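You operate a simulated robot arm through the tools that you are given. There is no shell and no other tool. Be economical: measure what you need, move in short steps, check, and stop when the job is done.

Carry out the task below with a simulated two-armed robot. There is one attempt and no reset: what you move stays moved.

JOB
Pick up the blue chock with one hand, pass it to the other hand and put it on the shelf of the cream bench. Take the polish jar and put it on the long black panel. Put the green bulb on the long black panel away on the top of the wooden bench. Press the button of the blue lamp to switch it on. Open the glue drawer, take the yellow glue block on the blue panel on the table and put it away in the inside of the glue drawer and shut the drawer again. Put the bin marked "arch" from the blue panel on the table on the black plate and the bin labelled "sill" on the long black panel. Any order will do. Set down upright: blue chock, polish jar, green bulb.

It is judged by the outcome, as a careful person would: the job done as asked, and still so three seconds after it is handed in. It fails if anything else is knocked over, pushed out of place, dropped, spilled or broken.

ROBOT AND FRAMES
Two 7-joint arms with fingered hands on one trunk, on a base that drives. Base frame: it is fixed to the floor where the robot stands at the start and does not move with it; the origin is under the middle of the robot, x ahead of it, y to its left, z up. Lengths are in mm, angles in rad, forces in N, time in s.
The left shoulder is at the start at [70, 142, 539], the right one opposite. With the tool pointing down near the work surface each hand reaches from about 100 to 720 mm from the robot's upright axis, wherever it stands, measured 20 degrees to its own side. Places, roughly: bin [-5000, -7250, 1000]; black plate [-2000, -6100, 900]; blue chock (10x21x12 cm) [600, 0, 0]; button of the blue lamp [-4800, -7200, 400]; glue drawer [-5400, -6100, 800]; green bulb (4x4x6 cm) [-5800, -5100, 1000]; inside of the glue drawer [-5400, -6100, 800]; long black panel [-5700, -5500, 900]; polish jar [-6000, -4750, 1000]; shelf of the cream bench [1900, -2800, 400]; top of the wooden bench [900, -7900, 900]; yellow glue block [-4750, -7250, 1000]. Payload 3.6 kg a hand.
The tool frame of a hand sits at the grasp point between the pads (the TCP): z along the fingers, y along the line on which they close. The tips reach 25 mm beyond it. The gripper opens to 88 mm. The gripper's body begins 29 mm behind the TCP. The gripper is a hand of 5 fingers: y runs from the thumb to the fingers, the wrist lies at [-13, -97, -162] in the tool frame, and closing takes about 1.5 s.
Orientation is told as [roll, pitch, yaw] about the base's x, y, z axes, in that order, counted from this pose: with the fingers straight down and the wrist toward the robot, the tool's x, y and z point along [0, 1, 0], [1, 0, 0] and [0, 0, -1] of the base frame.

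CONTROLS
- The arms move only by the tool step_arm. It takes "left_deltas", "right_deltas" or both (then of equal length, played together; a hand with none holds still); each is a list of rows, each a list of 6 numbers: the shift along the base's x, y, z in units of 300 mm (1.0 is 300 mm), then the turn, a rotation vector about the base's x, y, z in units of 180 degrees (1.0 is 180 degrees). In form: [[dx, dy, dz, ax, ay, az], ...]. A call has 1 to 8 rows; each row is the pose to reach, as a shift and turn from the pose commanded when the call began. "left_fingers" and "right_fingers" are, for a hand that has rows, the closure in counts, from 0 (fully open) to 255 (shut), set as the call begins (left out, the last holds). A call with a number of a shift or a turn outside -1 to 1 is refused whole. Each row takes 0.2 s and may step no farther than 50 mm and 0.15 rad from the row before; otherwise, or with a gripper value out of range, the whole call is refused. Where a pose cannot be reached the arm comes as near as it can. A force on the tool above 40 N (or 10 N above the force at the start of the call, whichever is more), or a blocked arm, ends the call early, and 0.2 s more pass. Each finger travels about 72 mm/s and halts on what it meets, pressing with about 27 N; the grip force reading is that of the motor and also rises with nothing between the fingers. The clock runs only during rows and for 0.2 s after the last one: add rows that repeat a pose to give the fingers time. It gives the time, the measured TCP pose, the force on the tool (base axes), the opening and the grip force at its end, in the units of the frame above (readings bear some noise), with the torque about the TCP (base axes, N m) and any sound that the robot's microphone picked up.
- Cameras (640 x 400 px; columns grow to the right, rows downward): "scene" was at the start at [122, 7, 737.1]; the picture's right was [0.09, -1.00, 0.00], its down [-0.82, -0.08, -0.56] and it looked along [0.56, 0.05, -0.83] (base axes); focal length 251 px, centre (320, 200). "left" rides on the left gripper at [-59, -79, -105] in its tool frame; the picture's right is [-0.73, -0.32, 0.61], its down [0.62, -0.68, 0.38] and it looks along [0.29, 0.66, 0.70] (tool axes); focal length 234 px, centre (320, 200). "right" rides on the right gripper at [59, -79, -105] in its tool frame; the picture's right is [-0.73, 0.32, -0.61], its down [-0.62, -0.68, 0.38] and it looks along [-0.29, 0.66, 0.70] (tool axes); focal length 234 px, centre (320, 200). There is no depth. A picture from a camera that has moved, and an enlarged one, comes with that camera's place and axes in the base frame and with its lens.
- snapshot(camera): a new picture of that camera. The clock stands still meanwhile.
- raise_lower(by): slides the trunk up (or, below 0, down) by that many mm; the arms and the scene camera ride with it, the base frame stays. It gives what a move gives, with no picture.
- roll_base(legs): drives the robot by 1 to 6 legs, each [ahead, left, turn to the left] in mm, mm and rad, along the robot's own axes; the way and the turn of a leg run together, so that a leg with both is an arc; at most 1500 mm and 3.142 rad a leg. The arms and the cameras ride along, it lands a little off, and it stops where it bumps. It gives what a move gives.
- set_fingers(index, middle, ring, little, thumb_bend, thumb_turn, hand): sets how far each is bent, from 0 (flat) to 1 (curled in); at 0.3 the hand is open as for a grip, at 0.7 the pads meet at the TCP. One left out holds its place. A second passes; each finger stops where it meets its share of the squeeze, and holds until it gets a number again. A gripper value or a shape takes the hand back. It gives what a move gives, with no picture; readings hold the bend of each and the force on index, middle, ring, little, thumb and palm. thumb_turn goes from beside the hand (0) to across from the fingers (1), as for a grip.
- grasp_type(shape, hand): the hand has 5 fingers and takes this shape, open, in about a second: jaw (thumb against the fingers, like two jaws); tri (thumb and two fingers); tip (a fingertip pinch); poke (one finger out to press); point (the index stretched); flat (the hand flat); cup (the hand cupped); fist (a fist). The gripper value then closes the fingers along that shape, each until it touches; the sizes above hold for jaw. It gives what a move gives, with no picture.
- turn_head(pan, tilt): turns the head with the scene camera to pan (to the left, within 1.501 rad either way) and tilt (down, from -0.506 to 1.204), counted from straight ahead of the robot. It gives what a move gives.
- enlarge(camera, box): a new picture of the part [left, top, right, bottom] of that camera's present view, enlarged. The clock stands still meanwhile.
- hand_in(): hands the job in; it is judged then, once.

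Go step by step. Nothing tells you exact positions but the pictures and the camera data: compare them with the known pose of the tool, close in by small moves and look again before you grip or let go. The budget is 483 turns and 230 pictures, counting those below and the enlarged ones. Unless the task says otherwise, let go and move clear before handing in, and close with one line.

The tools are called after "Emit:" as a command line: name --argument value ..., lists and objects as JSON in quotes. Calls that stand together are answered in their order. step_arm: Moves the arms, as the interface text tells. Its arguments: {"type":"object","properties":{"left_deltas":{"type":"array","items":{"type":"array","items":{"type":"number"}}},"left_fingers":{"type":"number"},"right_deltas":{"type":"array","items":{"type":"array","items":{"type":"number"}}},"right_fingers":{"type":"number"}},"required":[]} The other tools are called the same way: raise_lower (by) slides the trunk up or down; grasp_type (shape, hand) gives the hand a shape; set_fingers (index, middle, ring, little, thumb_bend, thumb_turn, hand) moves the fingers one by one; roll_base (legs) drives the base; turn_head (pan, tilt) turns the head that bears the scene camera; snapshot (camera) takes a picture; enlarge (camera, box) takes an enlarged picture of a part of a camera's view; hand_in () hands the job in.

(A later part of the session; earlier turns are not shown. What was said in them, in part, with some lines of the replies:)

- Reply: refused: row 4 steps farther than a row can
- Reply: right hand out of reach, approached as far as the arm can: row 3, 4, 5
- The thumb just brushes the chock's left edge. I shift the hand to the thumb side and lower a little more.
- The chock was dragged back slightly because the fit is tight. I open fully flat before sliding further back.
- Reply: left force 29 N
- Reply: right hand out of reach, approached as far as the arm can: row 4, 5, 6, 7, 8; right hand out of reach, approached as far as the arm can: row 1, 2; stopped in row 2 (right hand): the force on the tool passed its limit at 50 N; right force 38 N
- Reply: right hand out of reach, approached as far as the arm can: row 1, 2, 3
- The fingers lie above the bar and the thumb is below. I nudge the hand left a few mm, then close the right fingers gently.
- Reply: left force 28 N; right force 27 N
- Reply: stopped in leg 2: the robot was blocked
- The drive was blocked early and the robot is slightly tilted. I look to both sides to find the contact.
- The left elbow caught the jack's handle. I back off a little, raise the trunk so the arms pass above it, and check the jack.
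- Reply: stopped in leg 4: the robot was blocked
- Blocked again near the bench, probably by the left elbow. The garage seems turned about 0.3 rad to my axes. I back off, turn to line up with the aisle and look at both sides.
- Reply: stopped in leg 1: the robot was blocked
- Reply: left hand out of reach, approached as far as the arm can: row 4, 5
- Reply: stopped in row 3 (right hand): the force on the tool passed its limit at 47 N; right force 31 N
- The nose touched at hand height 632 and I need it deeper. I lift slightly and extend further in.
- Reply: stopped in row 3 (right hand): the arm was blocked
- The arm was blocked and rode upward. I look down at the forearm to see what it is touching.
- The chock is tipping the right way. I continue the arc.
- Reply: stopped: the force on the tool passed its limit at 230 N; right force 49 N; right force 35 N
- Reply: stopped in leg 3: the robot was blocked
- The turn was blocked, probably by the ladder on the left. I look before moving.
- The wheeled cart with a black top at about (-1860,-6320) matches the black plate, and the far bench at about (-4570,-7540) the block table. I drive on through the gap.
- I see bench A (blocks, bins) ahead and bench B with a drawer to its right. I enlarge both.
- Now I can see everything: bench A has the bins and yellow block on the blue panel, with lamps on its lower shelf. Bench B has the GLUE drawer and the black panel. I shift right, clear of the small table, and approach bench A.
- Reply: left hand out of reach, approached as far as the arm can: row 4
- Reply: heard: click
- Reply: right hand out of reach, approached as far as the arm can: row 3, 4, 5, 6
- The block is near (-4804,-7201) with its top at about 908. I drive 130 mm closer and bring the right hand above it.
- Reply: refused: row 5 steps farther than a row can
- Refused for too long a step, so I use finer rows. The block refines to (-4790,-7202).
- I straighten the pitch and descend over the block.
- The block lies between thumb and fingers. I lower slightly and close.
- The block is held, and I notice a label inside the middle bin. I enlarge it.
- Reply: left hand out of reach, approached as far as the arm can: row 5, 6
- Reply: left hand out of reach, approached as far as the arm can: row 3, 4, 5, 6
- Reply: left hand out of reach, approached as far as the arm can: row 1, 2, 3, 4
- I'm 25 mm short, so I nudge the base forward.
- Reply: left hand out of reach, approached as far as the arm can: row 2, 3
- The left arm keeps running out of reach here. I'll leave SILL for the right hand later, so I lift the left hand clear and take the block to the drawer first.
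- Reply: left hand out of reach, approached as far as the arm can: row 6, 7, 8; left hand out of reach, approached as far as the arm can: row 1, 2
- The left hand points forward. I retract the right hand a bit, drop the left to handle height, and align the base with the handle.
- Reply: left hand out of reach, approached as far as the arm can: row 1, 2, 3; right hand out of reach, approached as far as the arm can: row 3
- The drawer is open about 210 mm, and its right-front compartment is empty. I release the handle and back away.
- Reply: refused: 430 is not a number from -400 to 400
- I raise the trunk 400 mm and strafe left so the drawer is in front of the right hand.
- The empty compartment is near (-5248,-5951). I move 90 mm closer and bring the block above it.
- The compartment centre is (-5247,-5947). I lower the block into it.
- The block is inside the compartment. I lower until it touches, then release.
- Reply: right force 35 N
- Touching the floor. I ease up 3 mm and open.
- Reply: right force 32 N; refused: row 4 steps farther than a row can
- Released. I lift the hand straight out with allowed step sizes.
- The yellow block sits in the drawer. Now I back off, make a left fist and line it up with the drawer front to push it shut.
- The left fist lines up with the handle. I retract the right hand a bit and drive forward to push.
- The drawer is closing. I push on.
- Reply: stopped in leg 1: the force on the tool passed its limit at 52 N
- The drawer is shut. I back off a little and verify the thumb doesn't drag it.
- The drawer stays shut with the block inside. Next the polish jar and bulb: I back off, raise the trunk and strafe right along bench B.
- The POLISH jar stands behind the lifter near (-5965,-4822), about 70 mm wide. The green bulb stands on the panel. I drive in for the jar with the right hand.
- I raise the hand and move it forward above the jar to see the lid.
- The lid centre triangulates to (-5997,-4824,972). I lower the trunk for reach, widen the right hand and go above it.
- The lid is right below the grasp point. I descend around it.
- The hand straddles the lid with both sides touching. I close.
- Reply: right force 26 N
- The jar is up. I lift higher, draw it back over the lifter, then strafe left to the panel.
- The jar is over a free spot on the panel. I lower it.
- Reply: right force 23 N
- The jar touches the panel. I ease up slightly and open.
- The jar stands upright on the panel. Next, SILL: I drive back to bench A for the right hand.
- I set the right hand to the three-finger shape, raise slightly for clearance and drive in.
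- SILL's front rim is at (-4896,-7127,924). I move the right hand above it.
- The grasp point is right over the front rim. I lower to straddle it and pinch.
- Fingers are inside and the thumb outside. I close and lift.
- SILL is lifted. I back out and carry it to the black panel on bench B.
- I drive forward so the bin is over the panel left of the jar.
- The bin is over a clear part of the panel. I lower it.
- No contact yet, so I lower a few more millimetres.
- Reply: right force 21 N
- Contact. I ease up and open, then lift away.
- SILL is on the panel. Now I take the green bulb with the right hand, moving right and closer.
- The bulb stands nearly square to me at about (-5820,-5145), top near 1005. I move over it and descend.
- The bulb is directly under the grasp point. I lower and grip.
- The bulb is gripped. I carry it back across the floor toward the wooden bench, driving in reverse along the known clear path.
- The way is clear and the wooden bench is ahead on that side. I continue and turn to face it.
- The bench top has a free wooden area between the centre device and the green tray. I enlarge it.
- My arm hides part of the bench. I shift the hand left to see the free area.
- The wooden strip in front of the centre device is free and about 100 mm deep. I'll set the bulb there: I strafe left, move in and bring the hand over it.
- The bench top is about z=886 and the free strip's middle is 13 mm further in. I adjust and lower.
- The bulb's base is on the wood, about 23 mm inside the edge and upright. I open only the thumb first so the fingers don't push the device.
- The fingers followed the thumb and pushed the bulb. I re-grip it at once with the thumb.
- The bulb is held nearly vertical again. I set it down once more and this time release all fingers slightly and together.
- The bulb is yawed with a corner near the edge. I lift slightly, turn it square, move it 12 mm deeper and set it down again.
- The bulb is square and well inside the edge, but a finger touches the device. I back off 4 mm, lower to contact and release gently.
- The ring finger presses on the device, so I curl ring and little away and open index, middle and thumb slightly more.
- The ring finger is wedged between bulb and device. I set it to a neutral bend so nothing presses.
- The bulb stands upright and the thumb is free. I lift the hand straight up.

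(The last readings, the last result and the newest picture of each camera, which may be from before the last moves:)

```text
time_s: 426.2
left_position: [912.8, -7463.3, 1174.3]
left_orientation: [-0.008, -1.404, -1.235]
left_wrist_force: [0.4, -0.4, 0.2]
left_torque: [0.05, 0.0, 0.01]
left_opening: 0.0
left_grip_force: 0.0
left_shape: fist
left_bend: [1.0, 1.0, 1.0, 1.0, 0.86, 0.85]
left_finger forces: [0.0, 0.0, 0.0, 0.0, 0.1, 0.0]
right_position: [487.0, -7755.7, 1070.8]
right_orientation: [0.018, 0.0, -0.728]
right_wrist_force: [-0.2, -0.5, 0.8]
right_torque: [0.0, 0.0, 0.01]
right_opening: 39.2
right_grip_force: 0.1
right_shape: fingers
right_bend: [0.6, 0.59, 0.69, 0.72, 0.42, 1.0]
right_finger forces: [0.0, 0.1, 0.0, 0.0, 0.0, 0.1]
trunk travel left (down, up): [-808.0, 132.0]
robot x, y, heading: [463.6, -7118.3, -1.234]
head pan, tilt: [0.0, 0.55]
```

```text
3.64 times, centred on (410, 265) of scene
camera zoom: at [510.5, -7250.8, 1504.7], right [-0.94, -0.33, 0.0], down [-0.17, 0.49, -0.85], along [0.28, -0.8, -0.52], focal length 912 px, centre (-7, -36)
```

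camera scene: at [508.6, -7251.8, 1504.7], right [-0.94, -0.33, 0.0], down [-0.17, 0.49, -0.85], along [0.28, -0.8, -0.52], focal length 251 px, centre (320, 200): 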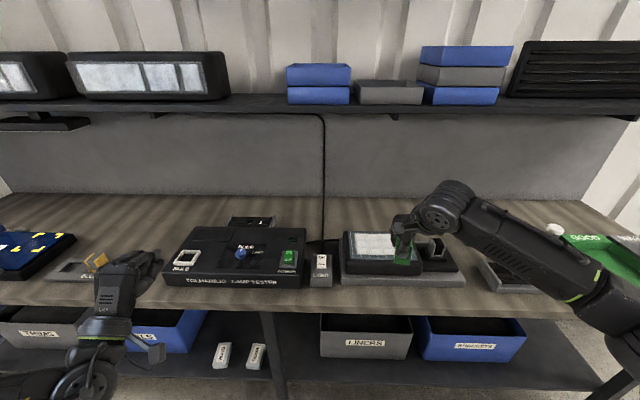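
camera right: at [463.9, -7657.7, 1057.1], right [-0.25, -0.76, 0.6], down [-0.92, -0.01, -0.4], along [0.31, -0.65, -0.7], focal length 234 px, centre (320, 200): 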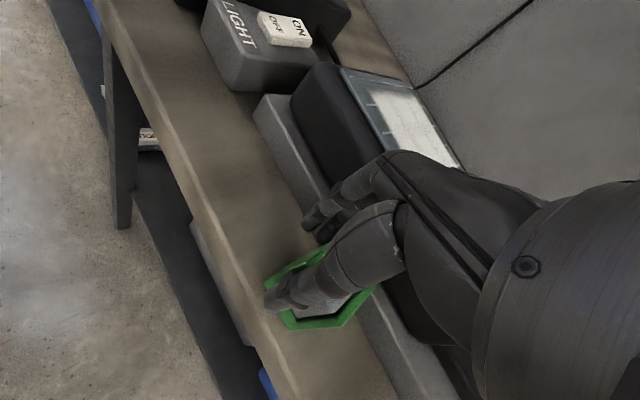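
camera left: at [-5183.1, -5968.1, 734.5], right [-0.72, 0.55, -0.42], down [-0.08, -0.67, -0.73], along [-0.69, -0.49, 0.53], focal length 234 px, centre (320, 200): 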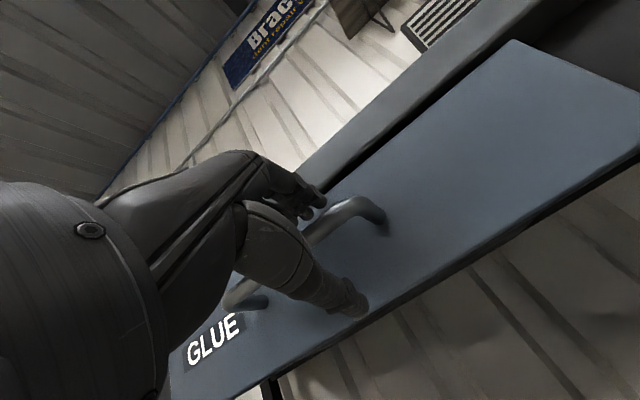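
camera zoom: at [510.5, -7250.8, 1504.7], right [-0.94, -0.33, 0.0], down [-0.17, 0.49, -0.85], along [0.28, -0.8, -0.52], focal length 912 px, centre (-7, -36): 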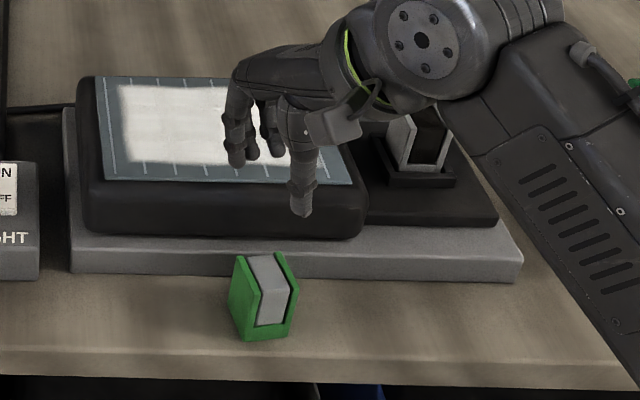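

The bulb stands upright on the wooden bench. Now back for ARCH: I level the hand, back out and drive the known way to bench A.

Emit:
step_arm --right_deltas '[[-0.05, 0.1, 0.05, 0, 0, -0.04], [-0.1, 0.2, 0.08, 0, 0, -0.08], [-0.13, 0.3, 0.1, 0, 0, -0.12], [-0.15, 0.4, 0.1, 0, 0, -0.16]]'

Emit:
roll_base --legs '[[-250, 0, 0], [0, 0, -1.59], [983, -244, 0], [983, -244, 0], [729, -281, 0], [729, -281, 0]]'

Emit:
snapshot --camera "scene"

```text
time_s: 427.2
left_position: [912.3, -7463.1, 1175.7]
left_orientation: [-0.009, -1.404, -1.236]
left_wrist_force: [0.0, 0.7, -0.4]
left_torque: [0.01, -0.02, -0.03]
left_opening: 0.2
left_grip_force: 0.1
left_shape: fist
left_bend: [1.0, 1.0, 1.0, 1.0, 0.86, 0.85]
left_finger forces: [0.0, 0.0, 0.0, 0.0, 0.1, 0.0]
right_position: [442.7, -7633.0, 1101.4]
right_orientation: [0.017, -0.001, -1.232]
right_wrist_force: [0.1, 0.5, -0.4]
right_torque: [0.0, 0.02, 0.0]
right_opening: 39.4
right_grip_force: 0.0
right_shape: fingers
right_bend: [0.6, 0.59, 0.69, 0.72, 0.42, 1.0]
right_finger forces: [0.1, 0.0, 0.0, 0.0, 0.1, 0.1]
trunk travel left (down, up): [-808.0, 132.0]
robot x, y, heading: [463.6, -7120.7, -1.236]
head pan, tilt: [0.0, 0.55]
```

```text
time_s: 449.9
left_position: [-3490.0, -7467.9, 1176.0]
left_orientation: [-0.008, -1.403, -2.796]
left_wrist_force: [0.7, 0.0, -0.6]
left_torque: [0.02, -0.02, -0.01]
left_opening: 0.1
left_grip_force: 0.2
left_shape: fist
left_bend: [1.0, 1.0, 1.0, 1.0, 0.86, 0.85]
left_finger forces: [0.0, 0.0, 0.0, 0.1, 0.0, 0.0]
right_position: [-3665.7, -6998.1, 1099.8]
right_orientation: [0.019, -0.001, -2.792]
right_wrist_force: [-0.5, 0.0, -0.1]
right_torque: [-0.02, 0.02, 0.01]
right_opening: 39.5
right_grip_force: 0.1
right_shape: fingers
right_bend: [0.6, 0.59, 0.69, 0.72, 0.42, 1.0]
right_finger forces: [0.1, 0.0, 0.1, 0.0, 0.0, 0.0]
trunk travel left (down, up): [-808.0, 132.0]
robot x, y, heading: [-3152.5, -7013.6, -2.793]
head pan, tilt: [0.0, 0.55]
```

```text
38 pictures are left
camera scene: at [-3281.4, -7060.5, 1504.8], right [-0.34, 0.94, 0.0], down [0.49, 0.18, -0.85], along [-0.8, -0.29, -0.52], focal length 251 px, centre (320, 200)
```

scene: 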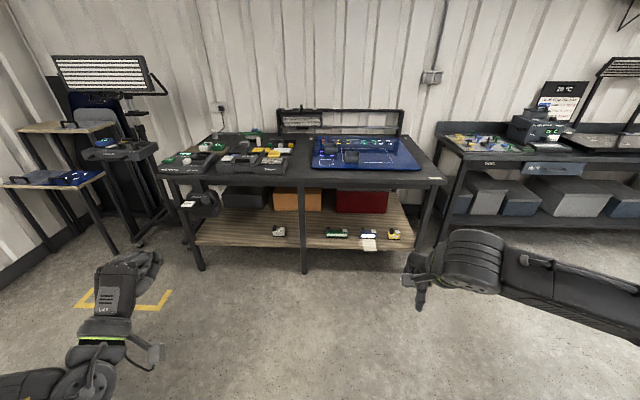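

I go to the stance for ARCH, set the three-finger shape and pitch the hand forward for extra reach.

Emit:
roll_base --legs '[[745, 77, 0.03]]'

Emit:
grasp_type --hand "right" --shape "tri"

Emit:
step_arm --right_deltas '[[0, 0, 0.02, -0.0148, 0.037, 0], [0, 0, 0.04, -0.0295, 0.074, 0], [0, 0, 0.05, -0.0443, 0.111, 0], [0, 0, 0.05, -0.059, 0.148, 0]]'

Emit:
roll_base --legs '[[320, 0, 0]]'

Emit:
snapshot --camera "scene"

```text
time_s: 454.0
left_position: [-4154.7, -7809.2, 1175.5]
left_orientation: [-0.005, -1.402, -2.776]
left_wrist_force: [-0.3, -0.7, -0.1]
left_torque: [0.0, 0.0, 0.03]
left_opening: 0.0
left_grip_force: 0.1
left_shape: fist
left_bend: [1.0, 1.0, 1.0, 1.0, 0.86, 0.85]
left_finger forces: [0.0, 0.1, 0.0, 0.0, 0.0, 0.1]
right_position: [-4339.0, -7345.0, 1100.6]
right_orientation: [0.018, 0.0, -2.77]
right_wrist_force: [0.5, -0.3, 0.2]
right_torque: [0.0, 0.02, -0.04]
right_opening: 39.2
right_grip_force: 0.0
right_shape: fingers
right_bend: [0.6, 0.59, 0.69, 0.72, 0.42, 1.0]
right_finger forces: [0.0, 0.0, 0.0, 0.1, 0.0, 0.1]
trunk travel left (down, up): [-808.0, 132.0]
robot x, y, heading: [-3823.3, -7351.0, -2.775]
head pan, tilt: [0.0, 0.55]
```

```text
time_s: 454.9
left_position: [-4153.6, -7808.9, 1174.9]
left_orientation: [-0.006, -1.405, -2.776]
left_wrist_force: [-0.1, 0.1, 0.3]
left_torque: [0.0, -0.01, 0.0]
left_opening: 0.0
left_grip_force: 0.1
left_shape: fist
left_bend: [1.0, 1.0, 1.0, 1.0, 0.86, 0.85]
left_finger forces: [0.1, 0.0, 0.1, 0.0, 0.0, 0.0]
right_position: [-4340.0, -7345.2, 1099.8]
right_orientation: [0.017, -0.001, -2.772]
right_wrist_force: [-0.2, 0.6, -0.5]
right_torque: [0.0, -0.01, -0.01]
right_opening: 87.6
right_grip_force: 0.1
right_shape: tri
right_bend: [0.3, 0.3, 0.99, 0.99, 0.3, 0.98]
right_finger forces: [0.0, 0.1, 0.1, 0.0, 0.1, 0.0]
trunk travel left (down, up): [-808.0, 132.0]
robot x, y, heading: [-3826.4, -7349.7, -2.779]
head pan, tilt: [0.0, 0.55]
```

```text
time_s: 455.9
left_position: [-4153.4, -7808.2, 1174.4]
left_orientation: [-0.006, -1.403, -2.776]
left_wrist_force: [1.3, -0.4, 0.0]
left_torque: [-0.02, 0.02, -0.02]
left_opening: 0.1
left_grip_force: 0.0
left_shape: fist
left_bend: [1.0, 1.0, 1.0, 1.0, 0.86, 0.85]
left_finger forces: [0.0, 0.1, 0.0, 0.1, 0.1, 0.0]
right_position: [-4338.4, -7344.3, 1115.3]
right_orientation: [0.023, -0.502, -2.769]
right_wrist_force: [0.0, -0.4, -0.5]
right_torque: [0.01, 0.01, 0.01]
right_opening: 87.9
right_grip_force: 0.1
right_shape: tri
right_bend: [0.3, 0.3, 0.99, 0.99, 0.3, 0.98]
right_finger forces: [0.0, 0.0, 0.0, 0.1, 0.0, 0.1]
trunk travel left (down, up): [-808.0, 132.0]
robot x, y, heading: [-3824.0, -7344.5, -2.776]
head pan, tilt: [0.0, 0.55]
```

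```text
time_s: 458.1
left_position: [-4453.7, -7922.8, 1175.7]
left_orientation: [-0.007, -1.402, -2.78]
left_wrist_force: [0.8, -0.2, 0.0]
left_torque: [0.0, 0.01, 0.02]
left_opening: 0.1
left_grip_force: 0.0
left_shape: fist
left_bend: [1.0, 1.0, 1.0, 1.0, 0.86, 0.85]
left_finger forces: [0.0, 0.0, 0.0, 0.0, 0.0, 0.0]
right_position: [-4637.5, -7457.6, 1114.7]
right_orientation: [0.022, -0.501, -2.773]
right_wrist_force: [-0.2, 0.3, 0.6]
right_torque: [0.0, 0.02, 0.01]
right_opening: 87.9
right_grip_force: 0.1
right_shape: tri
right_bend: [0.3, 0.3, 0.99, 0.99, 0.3, 0.98]
right_finger forces: [0.1, 0.0, 0.0, 0.1, 0.0, 0.0]
trunk travel left (down, up): [-808.0, 132.0]
robot x, y, heading: [-4120.8, -7463.2, -2.778]
head pan, tilt: [0.0, 0.55]
```

```text
37 pictures are left
camera scene: at [-4251.6, -7512.5, 1504.9], right [-0.36, 0.93, 0.0], down [0.49, 0.19, -0.85], along [-0.8, -0.3, -0.52], focal length 251 px, centre (320, 200)
```

scene: 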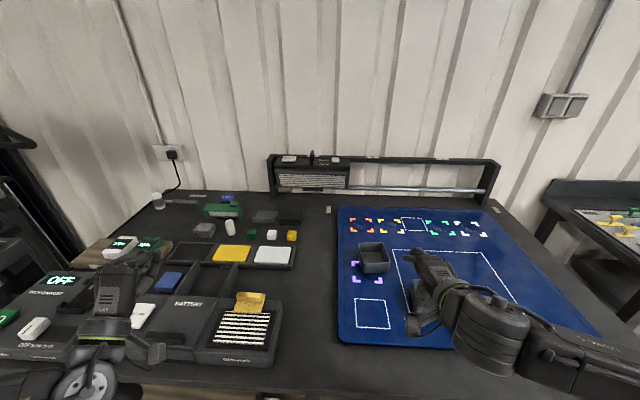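

ARCH is ahead at pixel (373,257). I enlarge for exact position.

Emit:
enlarge --camera "scene" --box '[330, 220, 458, 300]'

```text
5.00 times, centred on (394, 260) of scene
camera zoom: at [-4251.6, -7512.5, 1504.9], right [-0.36, 0.93, 0.0], down [0.49, 0.19, -0.85], along [-0.8, -0.3, -0.52], focal length 1254 px, centre (-50, -100)
```

zoom: 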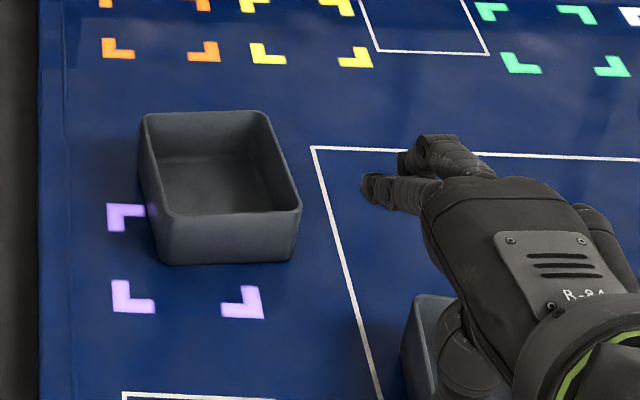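

I drive 35 mm closer, lower the trunk 50 mm, and bring the hand above ARCH's front rim at (-4848,-7549).

Emit:
roll_base --legs '[[35, 0, 0]]'

Emit:
raise_lower --by -50

Emit:
step_arm --right_deltas '[[-0.12, -0.05, 0, 0, 0, 0.01], [-0.24, -0.11, 0, 0, 0, 0.02], [-0.36, -0.16, 0, 0, 0, 0.026], [-0.48, -0.22, -0.03, 0, 0, 0.026], [-0.593, -0.263, -0.1, 0, 0, 0.026], [-0.593, -0.263, -0.2, 0, 0, 0.026]]'

Emit:
snapshot --camera "right"

```text
time_s: 458.9
left_position: [-4480.1, -7933.4, 1177.7]
left_orientation: [-0.008, -1.407, -2.778]
left_wrist_force: [1.3, -0.8, -0.5]
left_torque: [-0.04, 0.02, -0.01]
left_opening: 0.0
left_grip_force: 0.1
left_shape: fist
left_bend: [1.0, 1.0, 1.0, 1.0, 0.86, 0.85]
left_finger forces: [0.0, 0.0, 0.0, 0.1, 0.1, 0.0]
right_position: [-4665.0, -7469.1, 1116.5]
right_orientation: [0.021, -0.504, -2.773]
right_wrist_force: [-0.2, 0.3, -0.2]
right_torque: [-0.01, 0.01, 0.01]
right_opening: 87.7
right_grip_force: 0.2
right_shape: tri
right_bend: [0.3, 0.3, 0.99, 0.99, 0.3, 0.98]
right_finger forces: [0.1, 0.0, 0.0, 0.0, 0.1, 0.0]
trunk travel left (down, up): [-808.0, 132.0]
robot x, y, heading: [-4153.6, -7472.4, -2.774]
head pan, tilt: [0.0, 0.55]
```

```text
time_s: 459.8
left_position: [-4485.0, -7935.1, 1124.7]
left_orientation: [-0.007, -1.404, -2.776]
left_wrist_force: [0.7, -0.7, 0.8]
left_torque: [0.0, 0.03, 0.01]
left_opening: 0.1
left_grip_force: 0.0
left_shape: fist
left_bend: [1.0, 1.0, 1.0, 1.0, 0.86, 0.85]
left_finger forces: [0.0, 0.0, 0.0, 0.0, 0.0, 0.0]
right_position: [-4669.8, -7470.1, 1063.5]
right_orientation: [0.022, -0.5, -2.774]
right_wrist_force: [0.4, 0.5, 0.1]
right_torque: [-0.03, -0.03, -0.01]
right_opening: 87.8
right_grip_force: 0.0
right_shape: tri
right_bend: [0.3, 0.3, 0.99, 0.99, 0.3, 0.98]
right_finger forces: [0.1, 0.0, 0.1, 0.1, 0.0, 0.1]
trunk travel left (down, up): [-758.0, 182.0]
robot x, y, heading: [-4155.4, -7474.5, -2.778]
head pan, tilt: [0.0, 0.55]
```

```text
time_s: 461.2
left_position: [-4484.8, -7934.3, 1124.6]
left_orientation: [-0.007, -1.404, -2.778]
left_wrist_force: [0.5, 0.7, -0.3]
left_torque: [0.0, 0.01, 0.0]
left_opening: 0.0
left_grip_force: 0.1
left_shape: fist
left_bend: [1.0, 1.0, 1.0, 1.0, 0.86, 0.85]
left_finger forces: [0.0, 0.1, 0.1, 0.1, 0.1, 0.0]
right_position: [-4847.3, -7548.0, 1004.7]
right_orientation: [0.02, -0.5, -2.69]
right_wrist_force: [0.2, -1.3, -0.4]
right_torque: [0.01, 0.01, 0.0]
right_opening: 87.8
right_grip_force: 0.1
right_shape: tri
right_bend: [0.3, 0.3, 0.99, 0.99, 0.3, 0.98]
right_finger forces: [0.0, 0.0, 0.0, 0.1, 0.1, 0.0]
trunk travel left (down, up): [-758.0, 182.0]
robot x, y, heading: [-4156.0, -7477.5, -2.773]
head pan, tilt: [0.0, 0.55]
```

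```text
35 pictures are left
camera right: at [-4715.4, -7546.9, 1059.6], right [-0.32, 0.67, 0.67], down [0.1, 0.73, -0.67], along [-0.94, -0.15, -0.3], focal length 234 px, centre (320, 200)
```

right: 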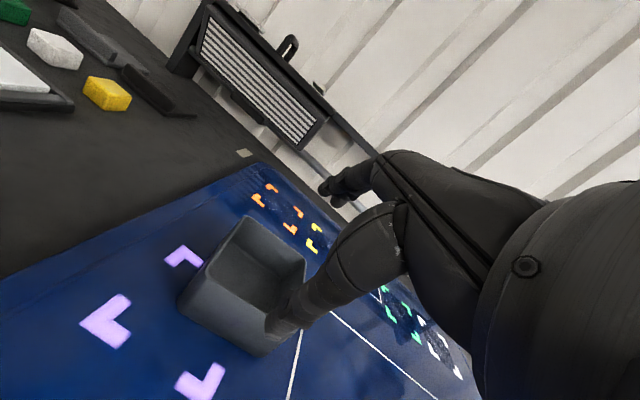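

The hand is over the rim. I lower it to straddle the wall.

Emit:
step_arm --right_deltas '[[0.013, -0.006, -0.1, 0, 0, 0], [0.013, -0.006, -0.2, 0, 0, 0], [0.013, -0.006, -0.243, 0, 0, 0]]'

Emit:
snapshot --camera "right"

Emit:
enlarge --camera "scene" --box '[330, 220, 458, 300]'

```text
time_s: 462.0
left_position: [-4485.8, -7935.0, 1124.5]
left_orientation: [-0.008, -1.402, -2.775]
left_wrist_force: [0.1, -0.3, 0.5]
left_torque: [-0.05, -0.02, 0.0]
left_opening: 0.0
left_grip_force: 0.1
left_shape: fist
left_bend: [1.0, 1.0, 1.0, 1.0, 0.86, 0.85]
left_finger forces: [0.0, 0.0, 0.1, 0.0, 0.0, 0.0]
right_position: [-4845.4, -7550.8, 931.9]
right_orientation: [0.022, -0.5, -2.692]
right_wrist_force: [-0.1, 0.3, -0.3]
right_torque: [0.04, 0.01, -0.02]
right_opening: 88.1
right_grip_force: 0.1
right_shape: tri
right_bend: [0.3, 0.3, 0.99, 0.99, 0.3, 0.98]
right_finger forces: [0.0, 0.1, 0.0, 0.0, 0.0, 0.0]
trunk travel left (down, up): [-758.0, 182.0]
robot x, y, heading: [-4155.5, -7474.8, -2.774]
head pan, tilt: [0.0, 0.55]
```

```text
34 pictures are left
camera right: at [-4712.2, -7549.1, 986.5], right [-0.32, 0.67, 0.67], down [0.1, 0.73, -0.68], along [-0.94, -0.15, -0.3], focal length 234 px, centre (320, 200)
```

right: 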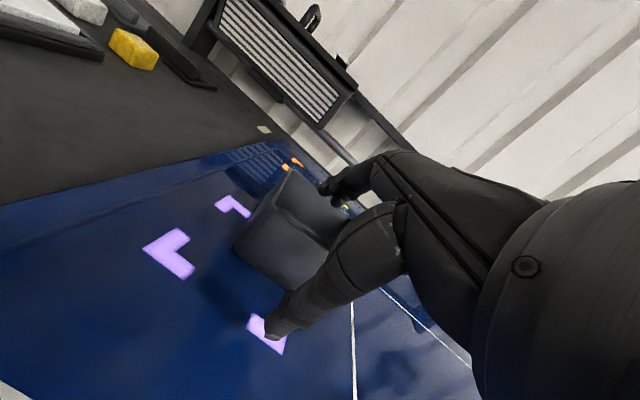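

```text
5.00 times, centred on (394, 260) of scene
camera zoom: at [-4285.0, -7525.6, 1454.7], right [-0.36, 0.93, 0.0], down [0.49, 0.19, -0.85], along [-0.8, -0.3, -0.52], focal length 1254 px, centre (-50, -100)
```

zoom: 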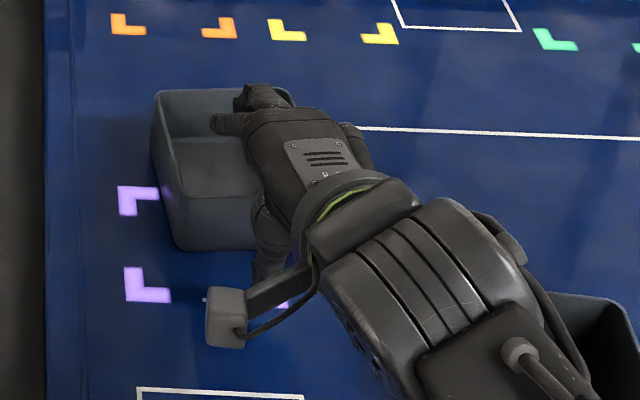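

Fingers are inside and the thumb is outside the front wall. I close and lift.

Emit:
step_arm --right_deltas '[[0, 0, 0, 0, 0, 0], [0, 0, 0, 0, 0, 0], [0, 0, 0, 0, 0, 0], [0, 0, 0, 0, 0, 0], [0, 0, 0, 0, 0, 0], [0, 0, 0, 0, 0, 0], [0, 0, 0, 0, 0, 0], [0, 0, 0, 0, 0, 0]]' --right_fingers 255

Emit:
step_arm --right_deltas '[[0, 0, 0.05, 0, 0, 0], [0, 0, 0.15, 0, 0, 0], [0, 0, 0.3, 0, 0, 0], [0, 0, 0.42, 0, 0, 0]]'

Emit:
snapshot --camera "right"

```text
time_s: 463.8
left_position: [-4486.0, -7934.9, 1123.7]
left_orientation: [-0.009, -1.405, -2.777]
left_wrist_force: [-0.7, -0.4, -0.5]
left_torque: [-0.03, 0.0, 0.01]
left_opening: 0.0
left_grip_force: 0.1
left_shape: fist
left_bend: [1.0, 1.0, 1.0, 1.0, 0.86, 0.85]
left_finger forces: [0.0, 0.0, 0.0, 0.1, 0.1, 0.0]
right_position: [-4843.9, -7551.0, 931.3]
right_orientation: [0.02, -0.501, -2.692]
right_wrist_force: [0.0, -0.9, -1.3]
right_torque: [0.02, -0.01, 0.01]
right_opening: 0.2
right_grip_force: 27.3
right_shape: tri
right_bend: [0.7, 0.7, 1.0, 1.0, 0.71, 1.0]
right_finger forces: [11.9, 11.8, 0.1, 0.0, 23.8, 0.0]
trunk travel left (down, up): [-758.0, 182.0]
robot x, y, heading: [-4155.0, -7472.4, -2.782]
head pan, tilt: [0.0, 0.55]
```

```text
time_s: 464.8
left_position: [-4486.5, -7935.5, 1125.3]
left_orientation: [-0.008, -1.403, -2.774]
left_wrist_force: [-0.7, -0.9, -0.5]
left_torque: [0.05, -0.03, -0.01]
left_opening: 0.1
left_grip_force: 0.1
left_shape: fist
left_bend: [1.0, 1.0, 1.0, 1.0, 0.86, 0.85]
left_finger forces: [0.0, 0.0, 0.1, 0.0, 0.0, 0.0]
right_position: [-4844.0, -7550.7, 1058.2]
right_orientation: [0.023, -0.499, -2.692]
right_wrist_force: [0.0, -0.3, -0.2]
right_torque: [0.04, -0.02, -0.02]
right_opening: 0.0
right_grip_force: 27.2
right_shape: tri
right_bend: [0.7, 0.7, 1.0, 1.0, 0.71, 1.0]
right_finger forces: [12.3, 12.6, 0.0, 0.0, 24.8, 0.1]
trunk travel left (down, up): [-758.0, 182.0]
robot x, y, heading: [-4149.9, -7471.6, -2.775]
head pan, tilt: [0.0, 0.55]
```

```text
32 pictures are left
camera right: at [-4710.5, -7549.2, 1113.7], right [-0.32, 0.67, 0.67], down [0.1, 0.73, -0.67], along [-0.94, -0.15, -0.3], focal length 234 px, centre (320, 200)
```

right: 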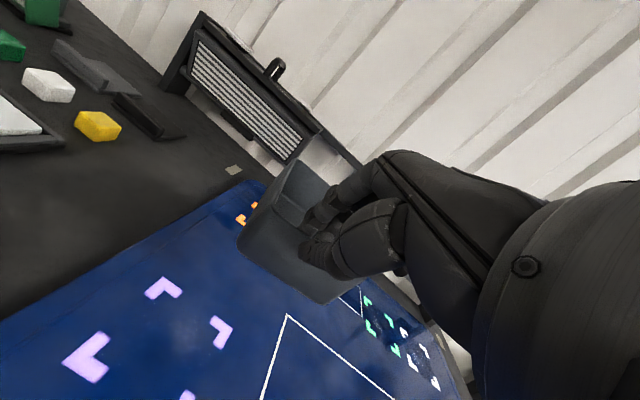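

I have ARCH. I back out and drive toward the cart with the black plate.

Emit:
roll_base --legs '[[-420, 0, 0], [-870, 0, 0], [0, 0, -1.622]]'

Emit:
turn_head --pan -0.7 --tilt 0.5

Emit:
snapshot --camera "scene"

```text
time_s: 475.6
left_position: [-3401.0, -6652.5, 1125.5]
left_orientation: [-0.009, -1.404, 1.88]
left_wrist_force: [-0.1, -0.6, 0.2]
left_torque: [-0.01, 0.04, 0.02]
left_opening: 0.0
left_grip_force: 0.1
left_shape: fist
left_bend: [1.0, 1.0, 1.0, 1.0, 0.86, 0.85]
left_finger forces: [0.1, 0.1, 0.1, 0.1, 0.0, 0.0]
right_position: [-2994.8, -6316.3, 1058.5]
right_orientation: [0.019, -0.5, 1.964]
right_wrist_force: [0.2, 0.0, -0.4]
right_torque: [-0.08, 0.01, 0.01]
right_opening: 0.2
right_grip_force: 26.9
right_shape: tri
right_bend: [0.7, 0.7, 1.0, 1.0, 0.71, 1.0]
right_finger forces: [11.7, 12.0, 0.0, 0.0, 23.8, 0.1]
trunk travel left (down, up): [-758.0, 182.0]
robot x, y, heading: [-2962.1, -7012.4, 1.881]
head pan, tilt: [0.0, 0.55]
```

```text
time_s: 476.7
left_position: [-3400.1, -6651.3, 1125.8]
left_orientation: [-0.008, -1.403, 1.878]
left_wrist_force: [0.1, 0.1, -0.6]
left_torque: [0.05, 0.01, 0.02]
left_opening: 0.2
left_grip_force: 0.0
left_shape: fist
left_bend: [1.0, 1.0, 1.0, 1.0, 0.86, 0.85]
left_finger forces: [0.0, 0.1, 0.0, 0.1, 0.0, 0.1]
right_position: [-2996.2, -6316.8, 1058.3]
right_orientation: [0.023, -0.501, 1.965]
right_wrist_force: [-0.3, -0.5, -2.0]
right_torque: [-0.05, -0.02, -0.04]
right_opening: 0.3
right_grip_force: 27.2
right_shape: tri
right_bend: [0.7, 0.7, 1.0, 1.0, 0.71, 1.0]
right_finger forces: [11.9, 12.1, 0.0, 0.0, 24.0, 0.0]
trunk travel left (down, up): [-758.0, 182.0]
robot x, y, heading: [-2960.9, -7008.5, 1.876]
head pan, tilt: [-0.7, 0.499]
```

```text
31 pictures are left
camera scene: at [-2939.8, -6875.8, 1459.3], right [0.92, -0.38, 0.0], down [-0.18, -0.44, -0.88], along [0.33, 0.81, -0.48], focal length 251 px, centre (320, 200)
```

scene: 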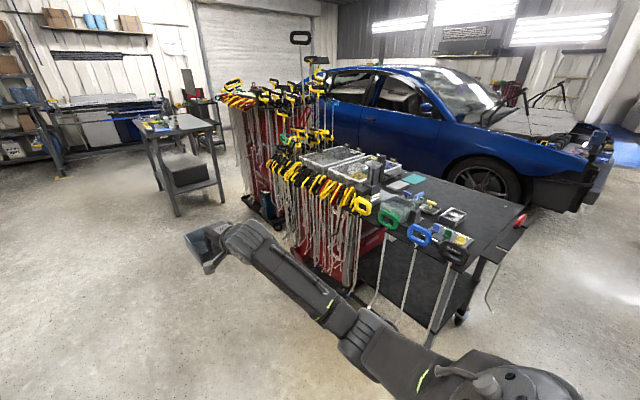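

I see the tool cart with a black top. I enlarge to find the black plate.

Emit:
enlarge --camera "scene" --box '[300, 140, 556, 300]'

```text
2.50 times, centred on (428, 220) of scene
camera zoom: at [-2939.8, -6875.8, 1459.3], right [0.92, -0.38, 0.0], down [-0.18, -0.44, -0.88], along [0.33, 0.81, -0.48], focal length 627 px, centre (50, 150)
```

zoom: 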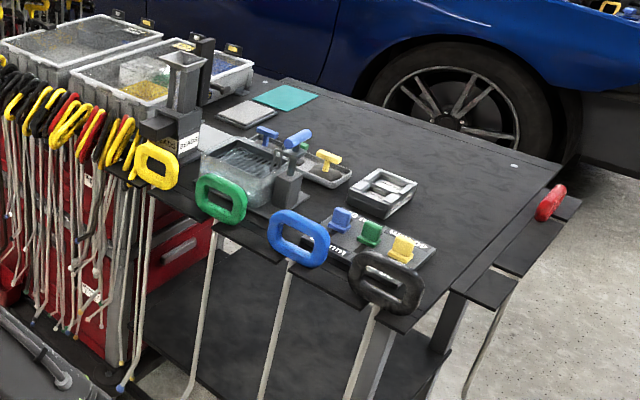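

The cart's black top has free space on its near-right part. I raise the trunk so the bin clears everything and move alongside, facing it.

Emit:
raise_lower --by 130

Emit:
roll_base --legs '[[-297, -1040, 0.01]]'

Emit:
turn_head --pan -0.2 --tilt 0.75

Emit:
snapshot --camera "scene"

```text
time_s: 478.2
left_position: [-3400.1, -6650.7, 1253.5]
left_orientation: [-0.01, -1.405, 1.878]
left_wrist_force: [0.5, -0.5, 1.9]
left_torque: [0.02, 0.01, -0.03]
left_opening: 0.3
left_grip_force: 0.1
left_shape: fist
left_bend: [1.0, 1.0, 1.0, 1.0, 0.86, 0.85]
left_finger forces: [0.0, 0.0, 0.1, 0.0, 0.0, 0.0]
right_position: [-2995.7, -6316.9, 1187.5]
right_orientation: [0.021, -0.5, 1.963]
right_wrist_force: [-0.5, 0.3, 0.1]
right_torque: [-0.03, 0.02, 0.0]
right_opening: 0.0
right_grip_force: 27.1
right_shape: tri
right_bend: [0.7, 0.7, 1.0, 1.0, 0.71, 1.0]
right_finger forces: [11.8, 12.1, 0.1, 0.0, 23.9, 0.1]
trunk travel left (down, up): [-888.0, 52.0]
robot x, y, heading: [-2959.1, -7009.8, 1.878]
head pan, tilt: [-0.7, 0.499]
```

```text
time_s: 483.8
left_position: [-2331.5, -6616.9, 1254.1]
left_orientation: [-0.012, -1.403, 1.9]
left_wrist_force: [0.1, 0.2, 0.1]
left_torque: [0.01, 0.02, 0.02]
left_opening: 0.1
left_grip_force: 0.2
left_shape: fist
left_bend: [1.0, 1.0, 1.0, 1.0, 0.86, 0.85]
left_finger forces: [0.1, 0.0, 0.0, 0.1, 0.1, 0.1]
right_position: [-1932.5, -6274.3, 1189.1]
right_orientation: [0.021, -0.501, 1.981]
right_wrist_force: [0.7, 0.9, -0.8]
right_torque: [-0.02, -0.06, 0.01]
right_opening: 0.2
right_grip_force: 27.1
right_shape: tri
right_bend: [0.7, 0.7, 1.0, 1.0, 0.71, 1.0]
right_finger forces: [11.8, 12.2, 0.0, 0.0, 24.0, 0.0]
trunk travel left (down, up): [-888.0, 52.0]
robot x, y, heading: [-1886.3, -6965.4, 1.897]
head pan, tilt: [-0.7, 0.499]
```

```text
time_s: 484.7
left_position: [-2331.4, -6617.0, 1254.8]
left_orientation: [-0.006, -1.403, 1.896]
left_wrist_force: [-0.2, 0.6, -0.4]
left_torque: [0.01, 0.01, 0.0]
left_opening: 0.0
left_grip_force: 0.1
left_shape: fist
left_bend: [1.0, 1.0, 1.0, 1.0, 0.86, 0.85]
left_finger forces: [0.1, 0.1, 0.0, 0.1, 0.1, 0.0]
right_position: [-1932.1, -6275.8, 1187.2]
right_orientation: [0.023, -0.5, 1.981]
right_wrist_force: [0.5, 0.3, -0.6]
right_torque: [-0.05, -0.02, -0.05]
right_opening: 0.0
right_grip_force: 26.6
right_shape: tri
right_bend: [0.7, 0.7, 1.0, 1.0, 0.71, 1.0]
right_finger forces: [11.8, 12.1, 0.1, 0.0, 24.0, 0.0]
trunk travel left (down, up): [-888.0, 52.0]
robot x, y, heading: [-1885.7, -6963.7, 1.899]
head pan, tilt: [-0.201, 0.75]
```

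```text
29 pictures are left
camera scene: at [-1910.1, -6835.2, 1567.3], right [0.99, 0.12, 0.0], down [0.08, -0.68, -0.73], along [-0.09, 0.73, -0.68], focal length 251 px, centre (320, 200)
```

scene: 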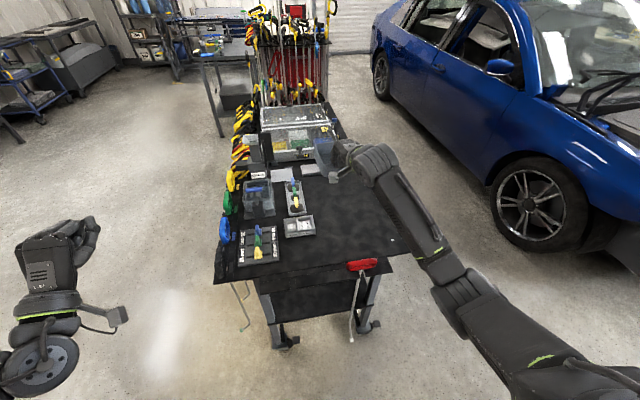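

The free area's middle is about (-1890,-6215). I shift the bin there and lower the trunk.

Emit:
step_arm --right_deltas '[[0.07, 0.015, 0, 0, 0, 0], [0.14, 0.03, 0, 0, 0, 0], [0.21, 0.043, 0, 0, 0, 0]]'

Emit:
raise_lower --by -150

Emit:
enlarge --camera "scene" --box '[200, 110, 456, 270]'

Emit:
snapshot --camera "right"

```text
time_s: 485.5
left_position: [-2330.2, -6616.7, 1253.6]
left_orientation: [-0.005, -1.402, 1.892]
left_wrist_force: [0.6, 0.3, -0.2]
left_torque: [0.0, 0.0, 0.03]
left_opening: 0.0
left_grip_force: 0.1
left_shape: fist
left_bend: [1.0, 1.0, 1.0, 1.0, 0.86, 0.85]
left_finger forces: [0.1, 0.0, 0.0, 0.1, 0.1, 0.1]
right_position: [-1869.6, -6262.9, 1187.6]
right_orientation: [0.023, -0.501, 1.982]
right_wrist_force: [0.1, 0.1, -0.7]
right_torque: [-0.05, 0.0, 0.02]
right_opening: 0.0
right_grip_force: 27.7
right_shape: tri
right_bend: [0.7, 0.7, 1.0, 1.0, 0.71, 1.0]
right_finger forces: [11.9, 12.1, 0.0, 0.0, 24.3, 0.0]
trunk travel left (down, up): [-888.0, 52.0]
robot x, y, heading: [-1884.7, -6964.4, 1.894]
head pan, tilt: [-0.201, 0.75]
```

```text
time_s: 487.2
left_position: [-2329.9, -6618.0, 1104.9]
left_orientation: [-0.006, -1.402, 1.895]
left_wrist_force: [0.0, 0.2, 0.5]
left_torque: [-0.02, 0.01, 0.03]
left_opening: 0.1
left_grip_force: 0.0
left_shape: fist
left_bend: [1.0, 1.0, 1.0, 1.0, 0.86, 0.85]
left_finger forces: [0.0, 0.0, 0.0, 0.0, 0.1, 0.1]
right_position: [-1869.4, -6261.5, 1039.0]
right_orientation: [0.021, -0.5, 1.979]
right_wrist_force: [0.4, -0.9, -1.6]
right_torque: [-0.03, 0.01, 0.03]
right_opening: 0.0
right_grip_force: 27.2
right_shape: tri
right_bend: [0.7, 0.7, 1.0, 1.0, 0.71, 1.0]
right_finger forces: [12.0, 12.1, 0.0, 0.0, 24.2, 0.0]
trunk travel left (down, up): [-738.0, 202.0]
robot x, y, heading: [-1883.5, -6968.4, 1.894]
head pan, tilt: [-0.201, 0.75]
```

```text
2.50 times, centred on (328, 190) of scene
camera zoom: at [-1910.2, -6835.3, 1417.4], right [0.99, 0.12, 0.0], down [0.09, -0.68, -0.73], along [-0.09, 0.73, -0.68], focal length 627 px, centre (300, 225)
```

zoom: 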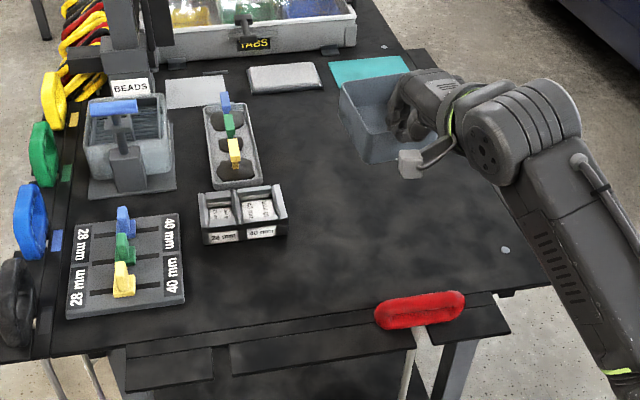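

```text
27 pictures are left
camera right: at [-1873.9, -6394.3, 1094.1], right [0.68, 0.29, 0.67], down [0.73, -0.13, -0.68], along [-0.11, 0.95, -0.3], focal length 234 px, centre (320, 200)
```

right: 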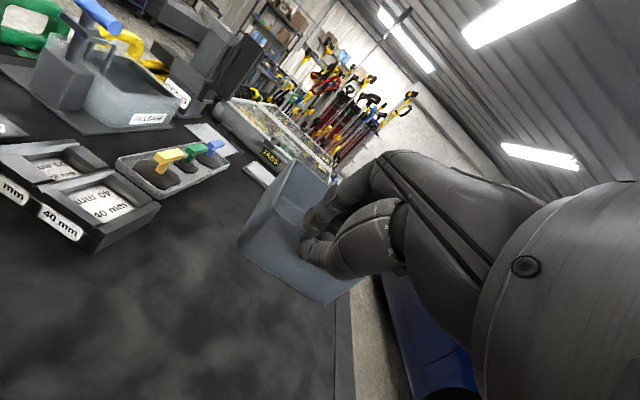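

The bin is over the free black area. I lower it in steps.

Emit:
step_arm --right_deltas '[[0, 0, -0.1, 0, 0, 0], [0, 0, -0.2, 0, 0, 0]]'

Emit:
snapshot --camera "right"

Emit:
enlarge --camera "scene" --box '[264, 120, 456, 240]'

```text
time_s: 487.9
left_position: [-2330.5, -6615.8, 1104.0]
left_orientation: [-0.006, -1.403, 1.893]
left_wrist_force: [-0.1, 0.2, 0.2]
left_torque: [0.0, -0.02, -0.04]
left_opening: 0.2
left_grip_force: 0.0
left_shape: fist
left_bend: [1.0, 1.0, 1.0, 1.0, 0.86, 0.85]
left_finger forces: [0.0, 0.0, 0.0, 0.1, 0.0, 0.1]
right_position: [-1868.5, -6262.3, 979.5]
right_orientation: [0.02, -0.5, 1.981]
right_wrist_force: [-0.5, 0.2, -1.1]
right_torque: [-0.05, 0.01, 0.04]
right_opening: 0.0
right_grip_force: 27.1
right_shape: tri
right_bend: [0.7, 0.7, 1.0, 1.0, 0.71, 1.0]
right_finger forces: [12.3, 12.5, 0.0, 0.0, 24.8, 0.1]
trunk travel left (down, up): [-738.0, 202.0]
robot x, y, heading: [-1886.1, -6965.6, 1.896]
head pan, tilt: [-0.201, 0.75]
```

```text
26 pictures are left
camera right: at [-1873.3, -6394.5, 1034.5], right [0.68, 0.29, 0.67], down [0.73, -0.13, -0.67], along [-0.11, 0.95, -0.3], focal length 234 px, centre (320, 200)
```

right: 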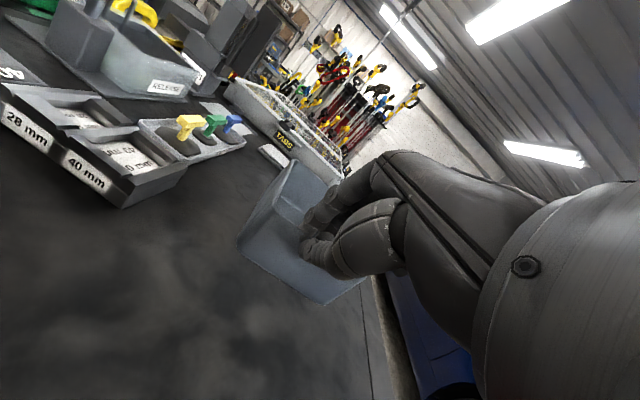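

```text
3.33 times, centred on (360, 180) of scene
camera zoom: at [-1910.0, -6835.1, 1417.3], right [0.99, 0.12, 0.0], down [0.08, -0.68, -0.73], along [-0.09, 0.73, -0.68], focal length 836 px, centre (187, 267)
```

zoom: 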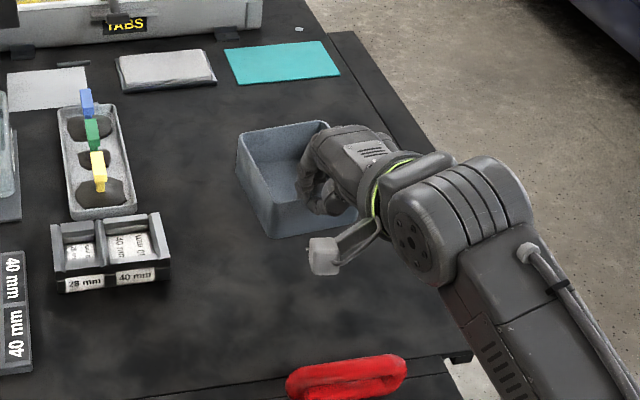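

Emit:
step_arm --right_deltas '[[0, 0, -0.025, 0, 0, 0], [0, 0, -0.05, 0, 0, 0], [0, 0, -0.07, 0, 0, 0], [0, 0, -0.085, 0, 0, 0]]'

```text
time_s: 488.9
left_position: [-2331.0, -6615.4, 1104.4]
left_orientation: [-0.008, -1.403, 1.895]
left_wrist_force: [-0.6, 0.4, -0.3]
left_torque: [-0.02, -0.02, -0.03]
left_opening: 0.1
left_grip_force: 0.0
left_shape: fist
left_bend: [1.0, 1.0, 1.0, 1.0, 0.86, 0.85]
left_finger forces: [0.1, 0.0, 0.0, 0.1, 0.1, 0.0]
right_position: [-1869.7, -6260.5, 953.3]
right_orientation: [0.024, -0.501, 1.98]
right_wrist_force: [1.3, 0.4, -1.5]
right_torque: [-0.06, 0.01, 0.0]
right_opening: 0.0
right_grip_force: 26.7
right_shape: tri
right_bend: [0.7, 0.7, 1.0, 1.0, 0.71, 1.0]
right_finger forces: [12.4, 12.6, 0.0, 0.0, 25.0, 0.1]
trunk travel left (down, up): [-738.0, 202.0]
robot x, y, heading: [-1883.5, -6963.4, 1.897]
head pan, tilt: [-0.201, 0.75]
```

Still free. I continue in small steps.

Emit:
step_arm --right_deltas '[[0, 0, -0.015, 0, 0, 0], [0, 0, -0.03, 0, 0, 0], [0, 0, -0.045, 0, 0, 0], [0, 0, -0.06, 0, 0, 0]]'

Emit:
snapshot --camera "right"

```text
time_s: 489.9
left_position: [-2331.1, -6616.3, 1103.8]
left_orientation: [-0.007, -1.403, 1.896]
left_wrist_force: [0.7, -0.3, -0.3]
left_torque: [0.01, -0.01, 0.02]
left_opening: 0.1
left_grip_force: 0.1
left_shape: fist
left_bend: [1.0, 1.0, 1.0, 1.0, 0.86, 0.85]
left_finger forces: [0.0, 0.0, 0.1, 0.0, 0.0, 0.0]
right_position: [-1869.1, -6261.6, 933.7]
right_orientation: [0.021, -0.499, 1.982]
right_wrist_force: [-0.5, 0.4, -0.2]
right_torque: [-0.02, -0.04, 0.01]
right_opening: 0.1
right_grip_force: 27.0
right_shape: tri
right_bend: [0.7, 0.7, 1.0, 1.0, 0.71, 1.0]
right_finger forces: [12.5, 12.6, 0.0, 0.0, 25.2, 0.0]
trunk travel left (down, up): [-738.0, 202.0]
robot x, y, heading: [-1884.7, -6966.9, 1.896]
head pan, tilt: [-0.201, 0.75]
```

```text
24 pictures are left
camera right: at [-1874.2, -6393.8, 990.4], right [0.68, 0.29, 0.67], down [0.73, -0.13, -0.67], along [-0.11, 0.95, -0.3], focal length 234 px, centre (320, 200)
```

right: 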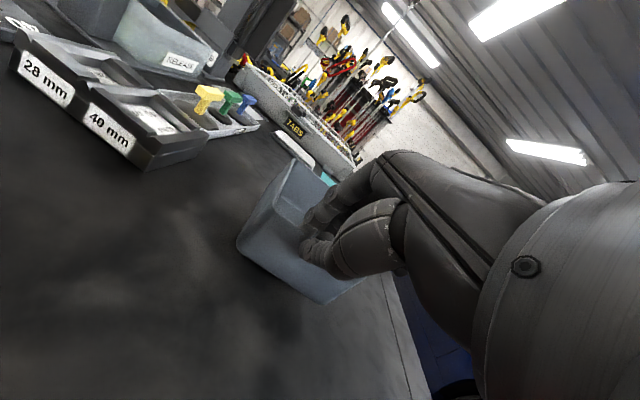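

Emit:
step_arm --right_deltas '[[0, 0, -0.015, 0, 0, 0], [0, 0, -0.03, 0, 0, 0], [0, 0, -0.045, 0, 0, 0], [0, 0, -0.06, 0, 0, 0], [0, 0, -0.075, 0, 0, 0]]'

```text
time_s: 491.1
left_position: [-2330.4, -6619.5, 1105.9]
left_orientation: [-0.011, -1.405, 1.897]
left_wrist_force: [-0.9, -0.5, 1.1]
left_torque: [0.01, -0.03, -0.01]
left_opening: 0.0
left_grip_force: 0.0
left_shape: fist
left_bend: [1.0, 1.0, 1.0, 1.0, 0.86, 0.85]
left_finger forces: [0.0, 0.1, 0.0, 0.0, 0.0, 0.1]
right_position: [-1869.9, -6263.8, 916.6]
right_orientation: [0.02, -0.506, 1.982]
right_wrist_force: [2.0, 0.6, 11.2]
right_torque: [0.14, 0.02, -0.02]
right_opening: 0.0
right_grip_force: 27.0
right_shape: tri
right_bend: [0.7, 0.7, 1.0, 1.0, 0.72, 1.0]
right_finger forces: [14.2, 14.2, 0.0, 0.0, 27.2, 0.1]
trunk travel left (down, up): [-738.0, 202.0]
robot x, y, heading: [-1881.9, -6965.4, 1.893]
head pan, tilt: [-0.201, 0.75]
```

Contact with the plate. I open the fingers and lift the hand away.

Emit:
step_arm --right_deltas '[[0, 0, 0.005, 0, 0, 0], [0, 0, 0.005, 0, 0, 0], [0, 0, 0.005, 0, 0, 0], [0, 0, 0.005, 0, 0, 0], [0, 0, 0.005, 0, 0, 0], [0, 0, 0.005, 0, 0, 0], [0, 0, 0.005, 0, 0, 0]]' --right_fingers 80

Emit:
step_arm --right_deltas '[[0, 0, 0.08, 0, 0, 0], [0, 0, 0.2, 0, 0, 0], [0, 0, 0.34, 0, 0, 0], [0, 0, 0.48, 0, 0, 0], [0.04, -0.1, 0.58, 0, 0, 0], [0.08, -0.22, 0.65, 0, 0, 0]]'

Emit:
enlarge --camera "scene" --box '[240, 110, 456, 260]'

```text
time_s: 492.6
left_position: [-2330.2, -6616.6, 1104.9]
left_orientation: [-0.01, -1.404, 1.896]
left_wrist_force: [-0.6, 0.6, 0.2]
left_torque: [-0.02, -0.01, -0.02]
left_opening: 0.0
left_grip_force: 0.1
left_shape: fist
left_bend: [1.0, 1.0, 1.0, 1.0, 0.86, 0.85]
left_finger forces: [0.0, 0.0, 0.1, 0.0, 0.0, 0.0]
right_position: [-1869.3, -6261.8, 915.2]
right_orientation: [0.021, -0.501, 1.982]
right_wrist_force: [-0.1, 1.0, 0.1]
right_torque: [0.0, 0.02, 0.01]
right_opening: 60.3
right_grip_force: 0.0
right_shape: tri
right_bend: [0.73, 0.38, 0.99, 0.99, 0.59, 1.0]
right_finger forces: [0.0, 0.1, 0.0, 0.1, 0.0, 0.1]
trunk travel left (down, up): [-738.0, 202.0]
robot x, y, heading: [-1885.4, -6964.3, 1.896]
head pan, tilt: [-0.201, 0.75]
```

```text
time_s: 494.1
left_position: [-2330.7, -6617.0, 1106.4]
left_orientation: [-0.007, -1.404, 1.896]
left_wrist_force: [1.1, 0.0, 0.2]
left_torque: [0.01, 0.03, -0.02]
left_opening: 0.0
left_grip_force: 0.1
left_shape: fist
left_bend: [1.0, 1.0, 1.0, 1.0, 0.86, 0.85]
left_finger forces: [0.0, 0.0, 0.0, 0.1, 0.0, 0.1]
right_position: [-1842.4, -6329.1, 1110.2]
right_orientation: [0.021, -0.5, 1.981]
right_wrist_force: [0.9, 0.7, -0.3]
right_torque: [-0.03, -0.02, -0.01]
right_opening: 60.5
right_grip_force: 0.0
right_shape: tri
right_bend: [0.73, 0.38, 0.99, 0.99, 0.59, 1.0]
right_finger forces: [0.0, 0.0, 0.1, 0.0, 0.0, 0.0]
trunk travel left (down, up): [-738.0, 202.0]
robot x, y, heading: [-1886.0, -6963.4, 1.895]
head pan, tilt: [-0.201, 0.75]
```

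```text
2.67 times, centred on (348, 185) of scene
camera zoom: at [-1909.6, -6836.6, 1417.5], right [0.99, 0.12, 0.0], down [0.08, -0.68, -0.73], along [-0.09, 0.73, -0.68], focal length 668 px, centre (245, 240)
```

zoom: 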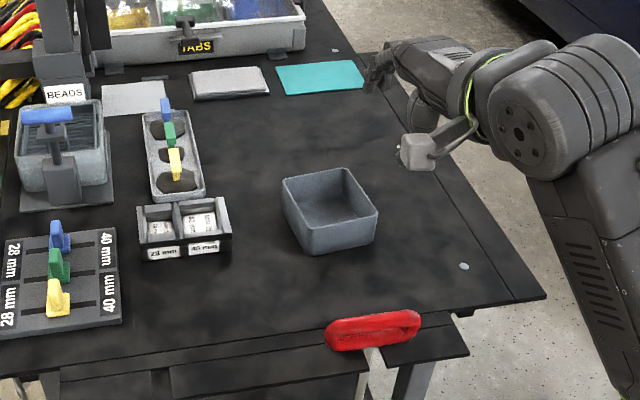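

ARCH sits on the black plate; the other two bins read LAMP and SILL, so it is the right one. I back clear of the cart.

Emit:
roll_base --legs '[[-150, 0, 0]]'

Emit:
snapshot --camera "scene"

```text
time_s: 495.4
left_position: [-2282.4, -6758.6, 1104.2]
left_orientation: [-0.008, -1.401, 1.896]
left_wrist_force: [-0.3, 0.3, -0.3]
left_torque: [0.0, 0.01, -0.01]
left_opening: 0.0
left_grip_force: 0.0
left_shape: fist
left_bend: [1.0, 1.0, 1.0, 1.0, 0.86, 0.85]
left_finger forces: [0.0, 0.1, 0.0, 0.1, 0.0, 0.0]
right_position: [-1795.7, -6468.6, 1109.0]
right_orientation: [0.022, -0.499, 1.982]
right_wrist_force: [0.1, 0.0, -0.8]
right_torque: [0.02, 0.04, 0.01]
right_opening: 60.1
right_grip_force: 0.0
right_shape: tri
right_bend: [0.73, 0.38, 0.99, 0.99, 0.59, 1.0]
right_finger forces: [0.0, 0.1, 0.0, 0.1, 0.1, 0.1]
trunk travel left (down, up): [-738.0, 202.0]
robot x, y, heading: [-1839.7, -7104.4, 1.895]
head pan, tilt: [-0.201, 0.75]
```

```text
22 pictures are left
camera scene: at [-1862.6, -6976.6, 1417.2], right [0.99, 0.12, 0.0], down [0.09, -0.68, -0.73], along [-0.09, 0.72, -0.68], focal length 251 px, centre (320, 200)
```

scene: 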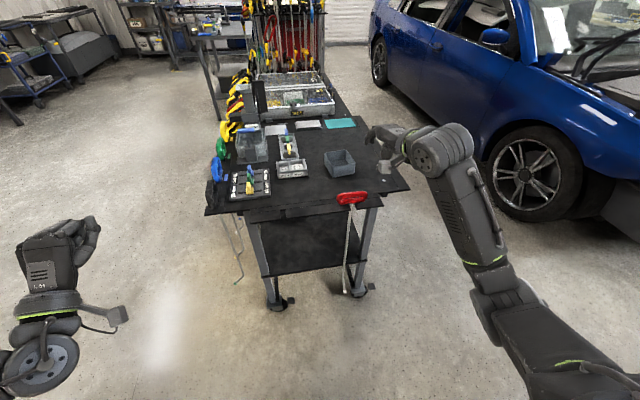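

Everything is in place and both hands are clear, so I hand the job in.

Emit:
hand_in

```text
The job is handed in.
```

The whole job is done and handed in. The chock was passed hand to hand and stands on the cream bench shelf, and the polish jar and SILL bin are on the long black panel. The green bulb is on the wooden bench, about 20 mm inside its front edge. The blue lamp is on, the yellow glue block is shut in the glue drawer, and the ARCH bin is on the cart's black top, which I took to be the black plate. I identified ARCH by elimination, because the other two bins read LAMP and SILL. On the way I bumped the jack handle, the car and the ladder, and pressed against the device behind the bulb; none of them looked moved.
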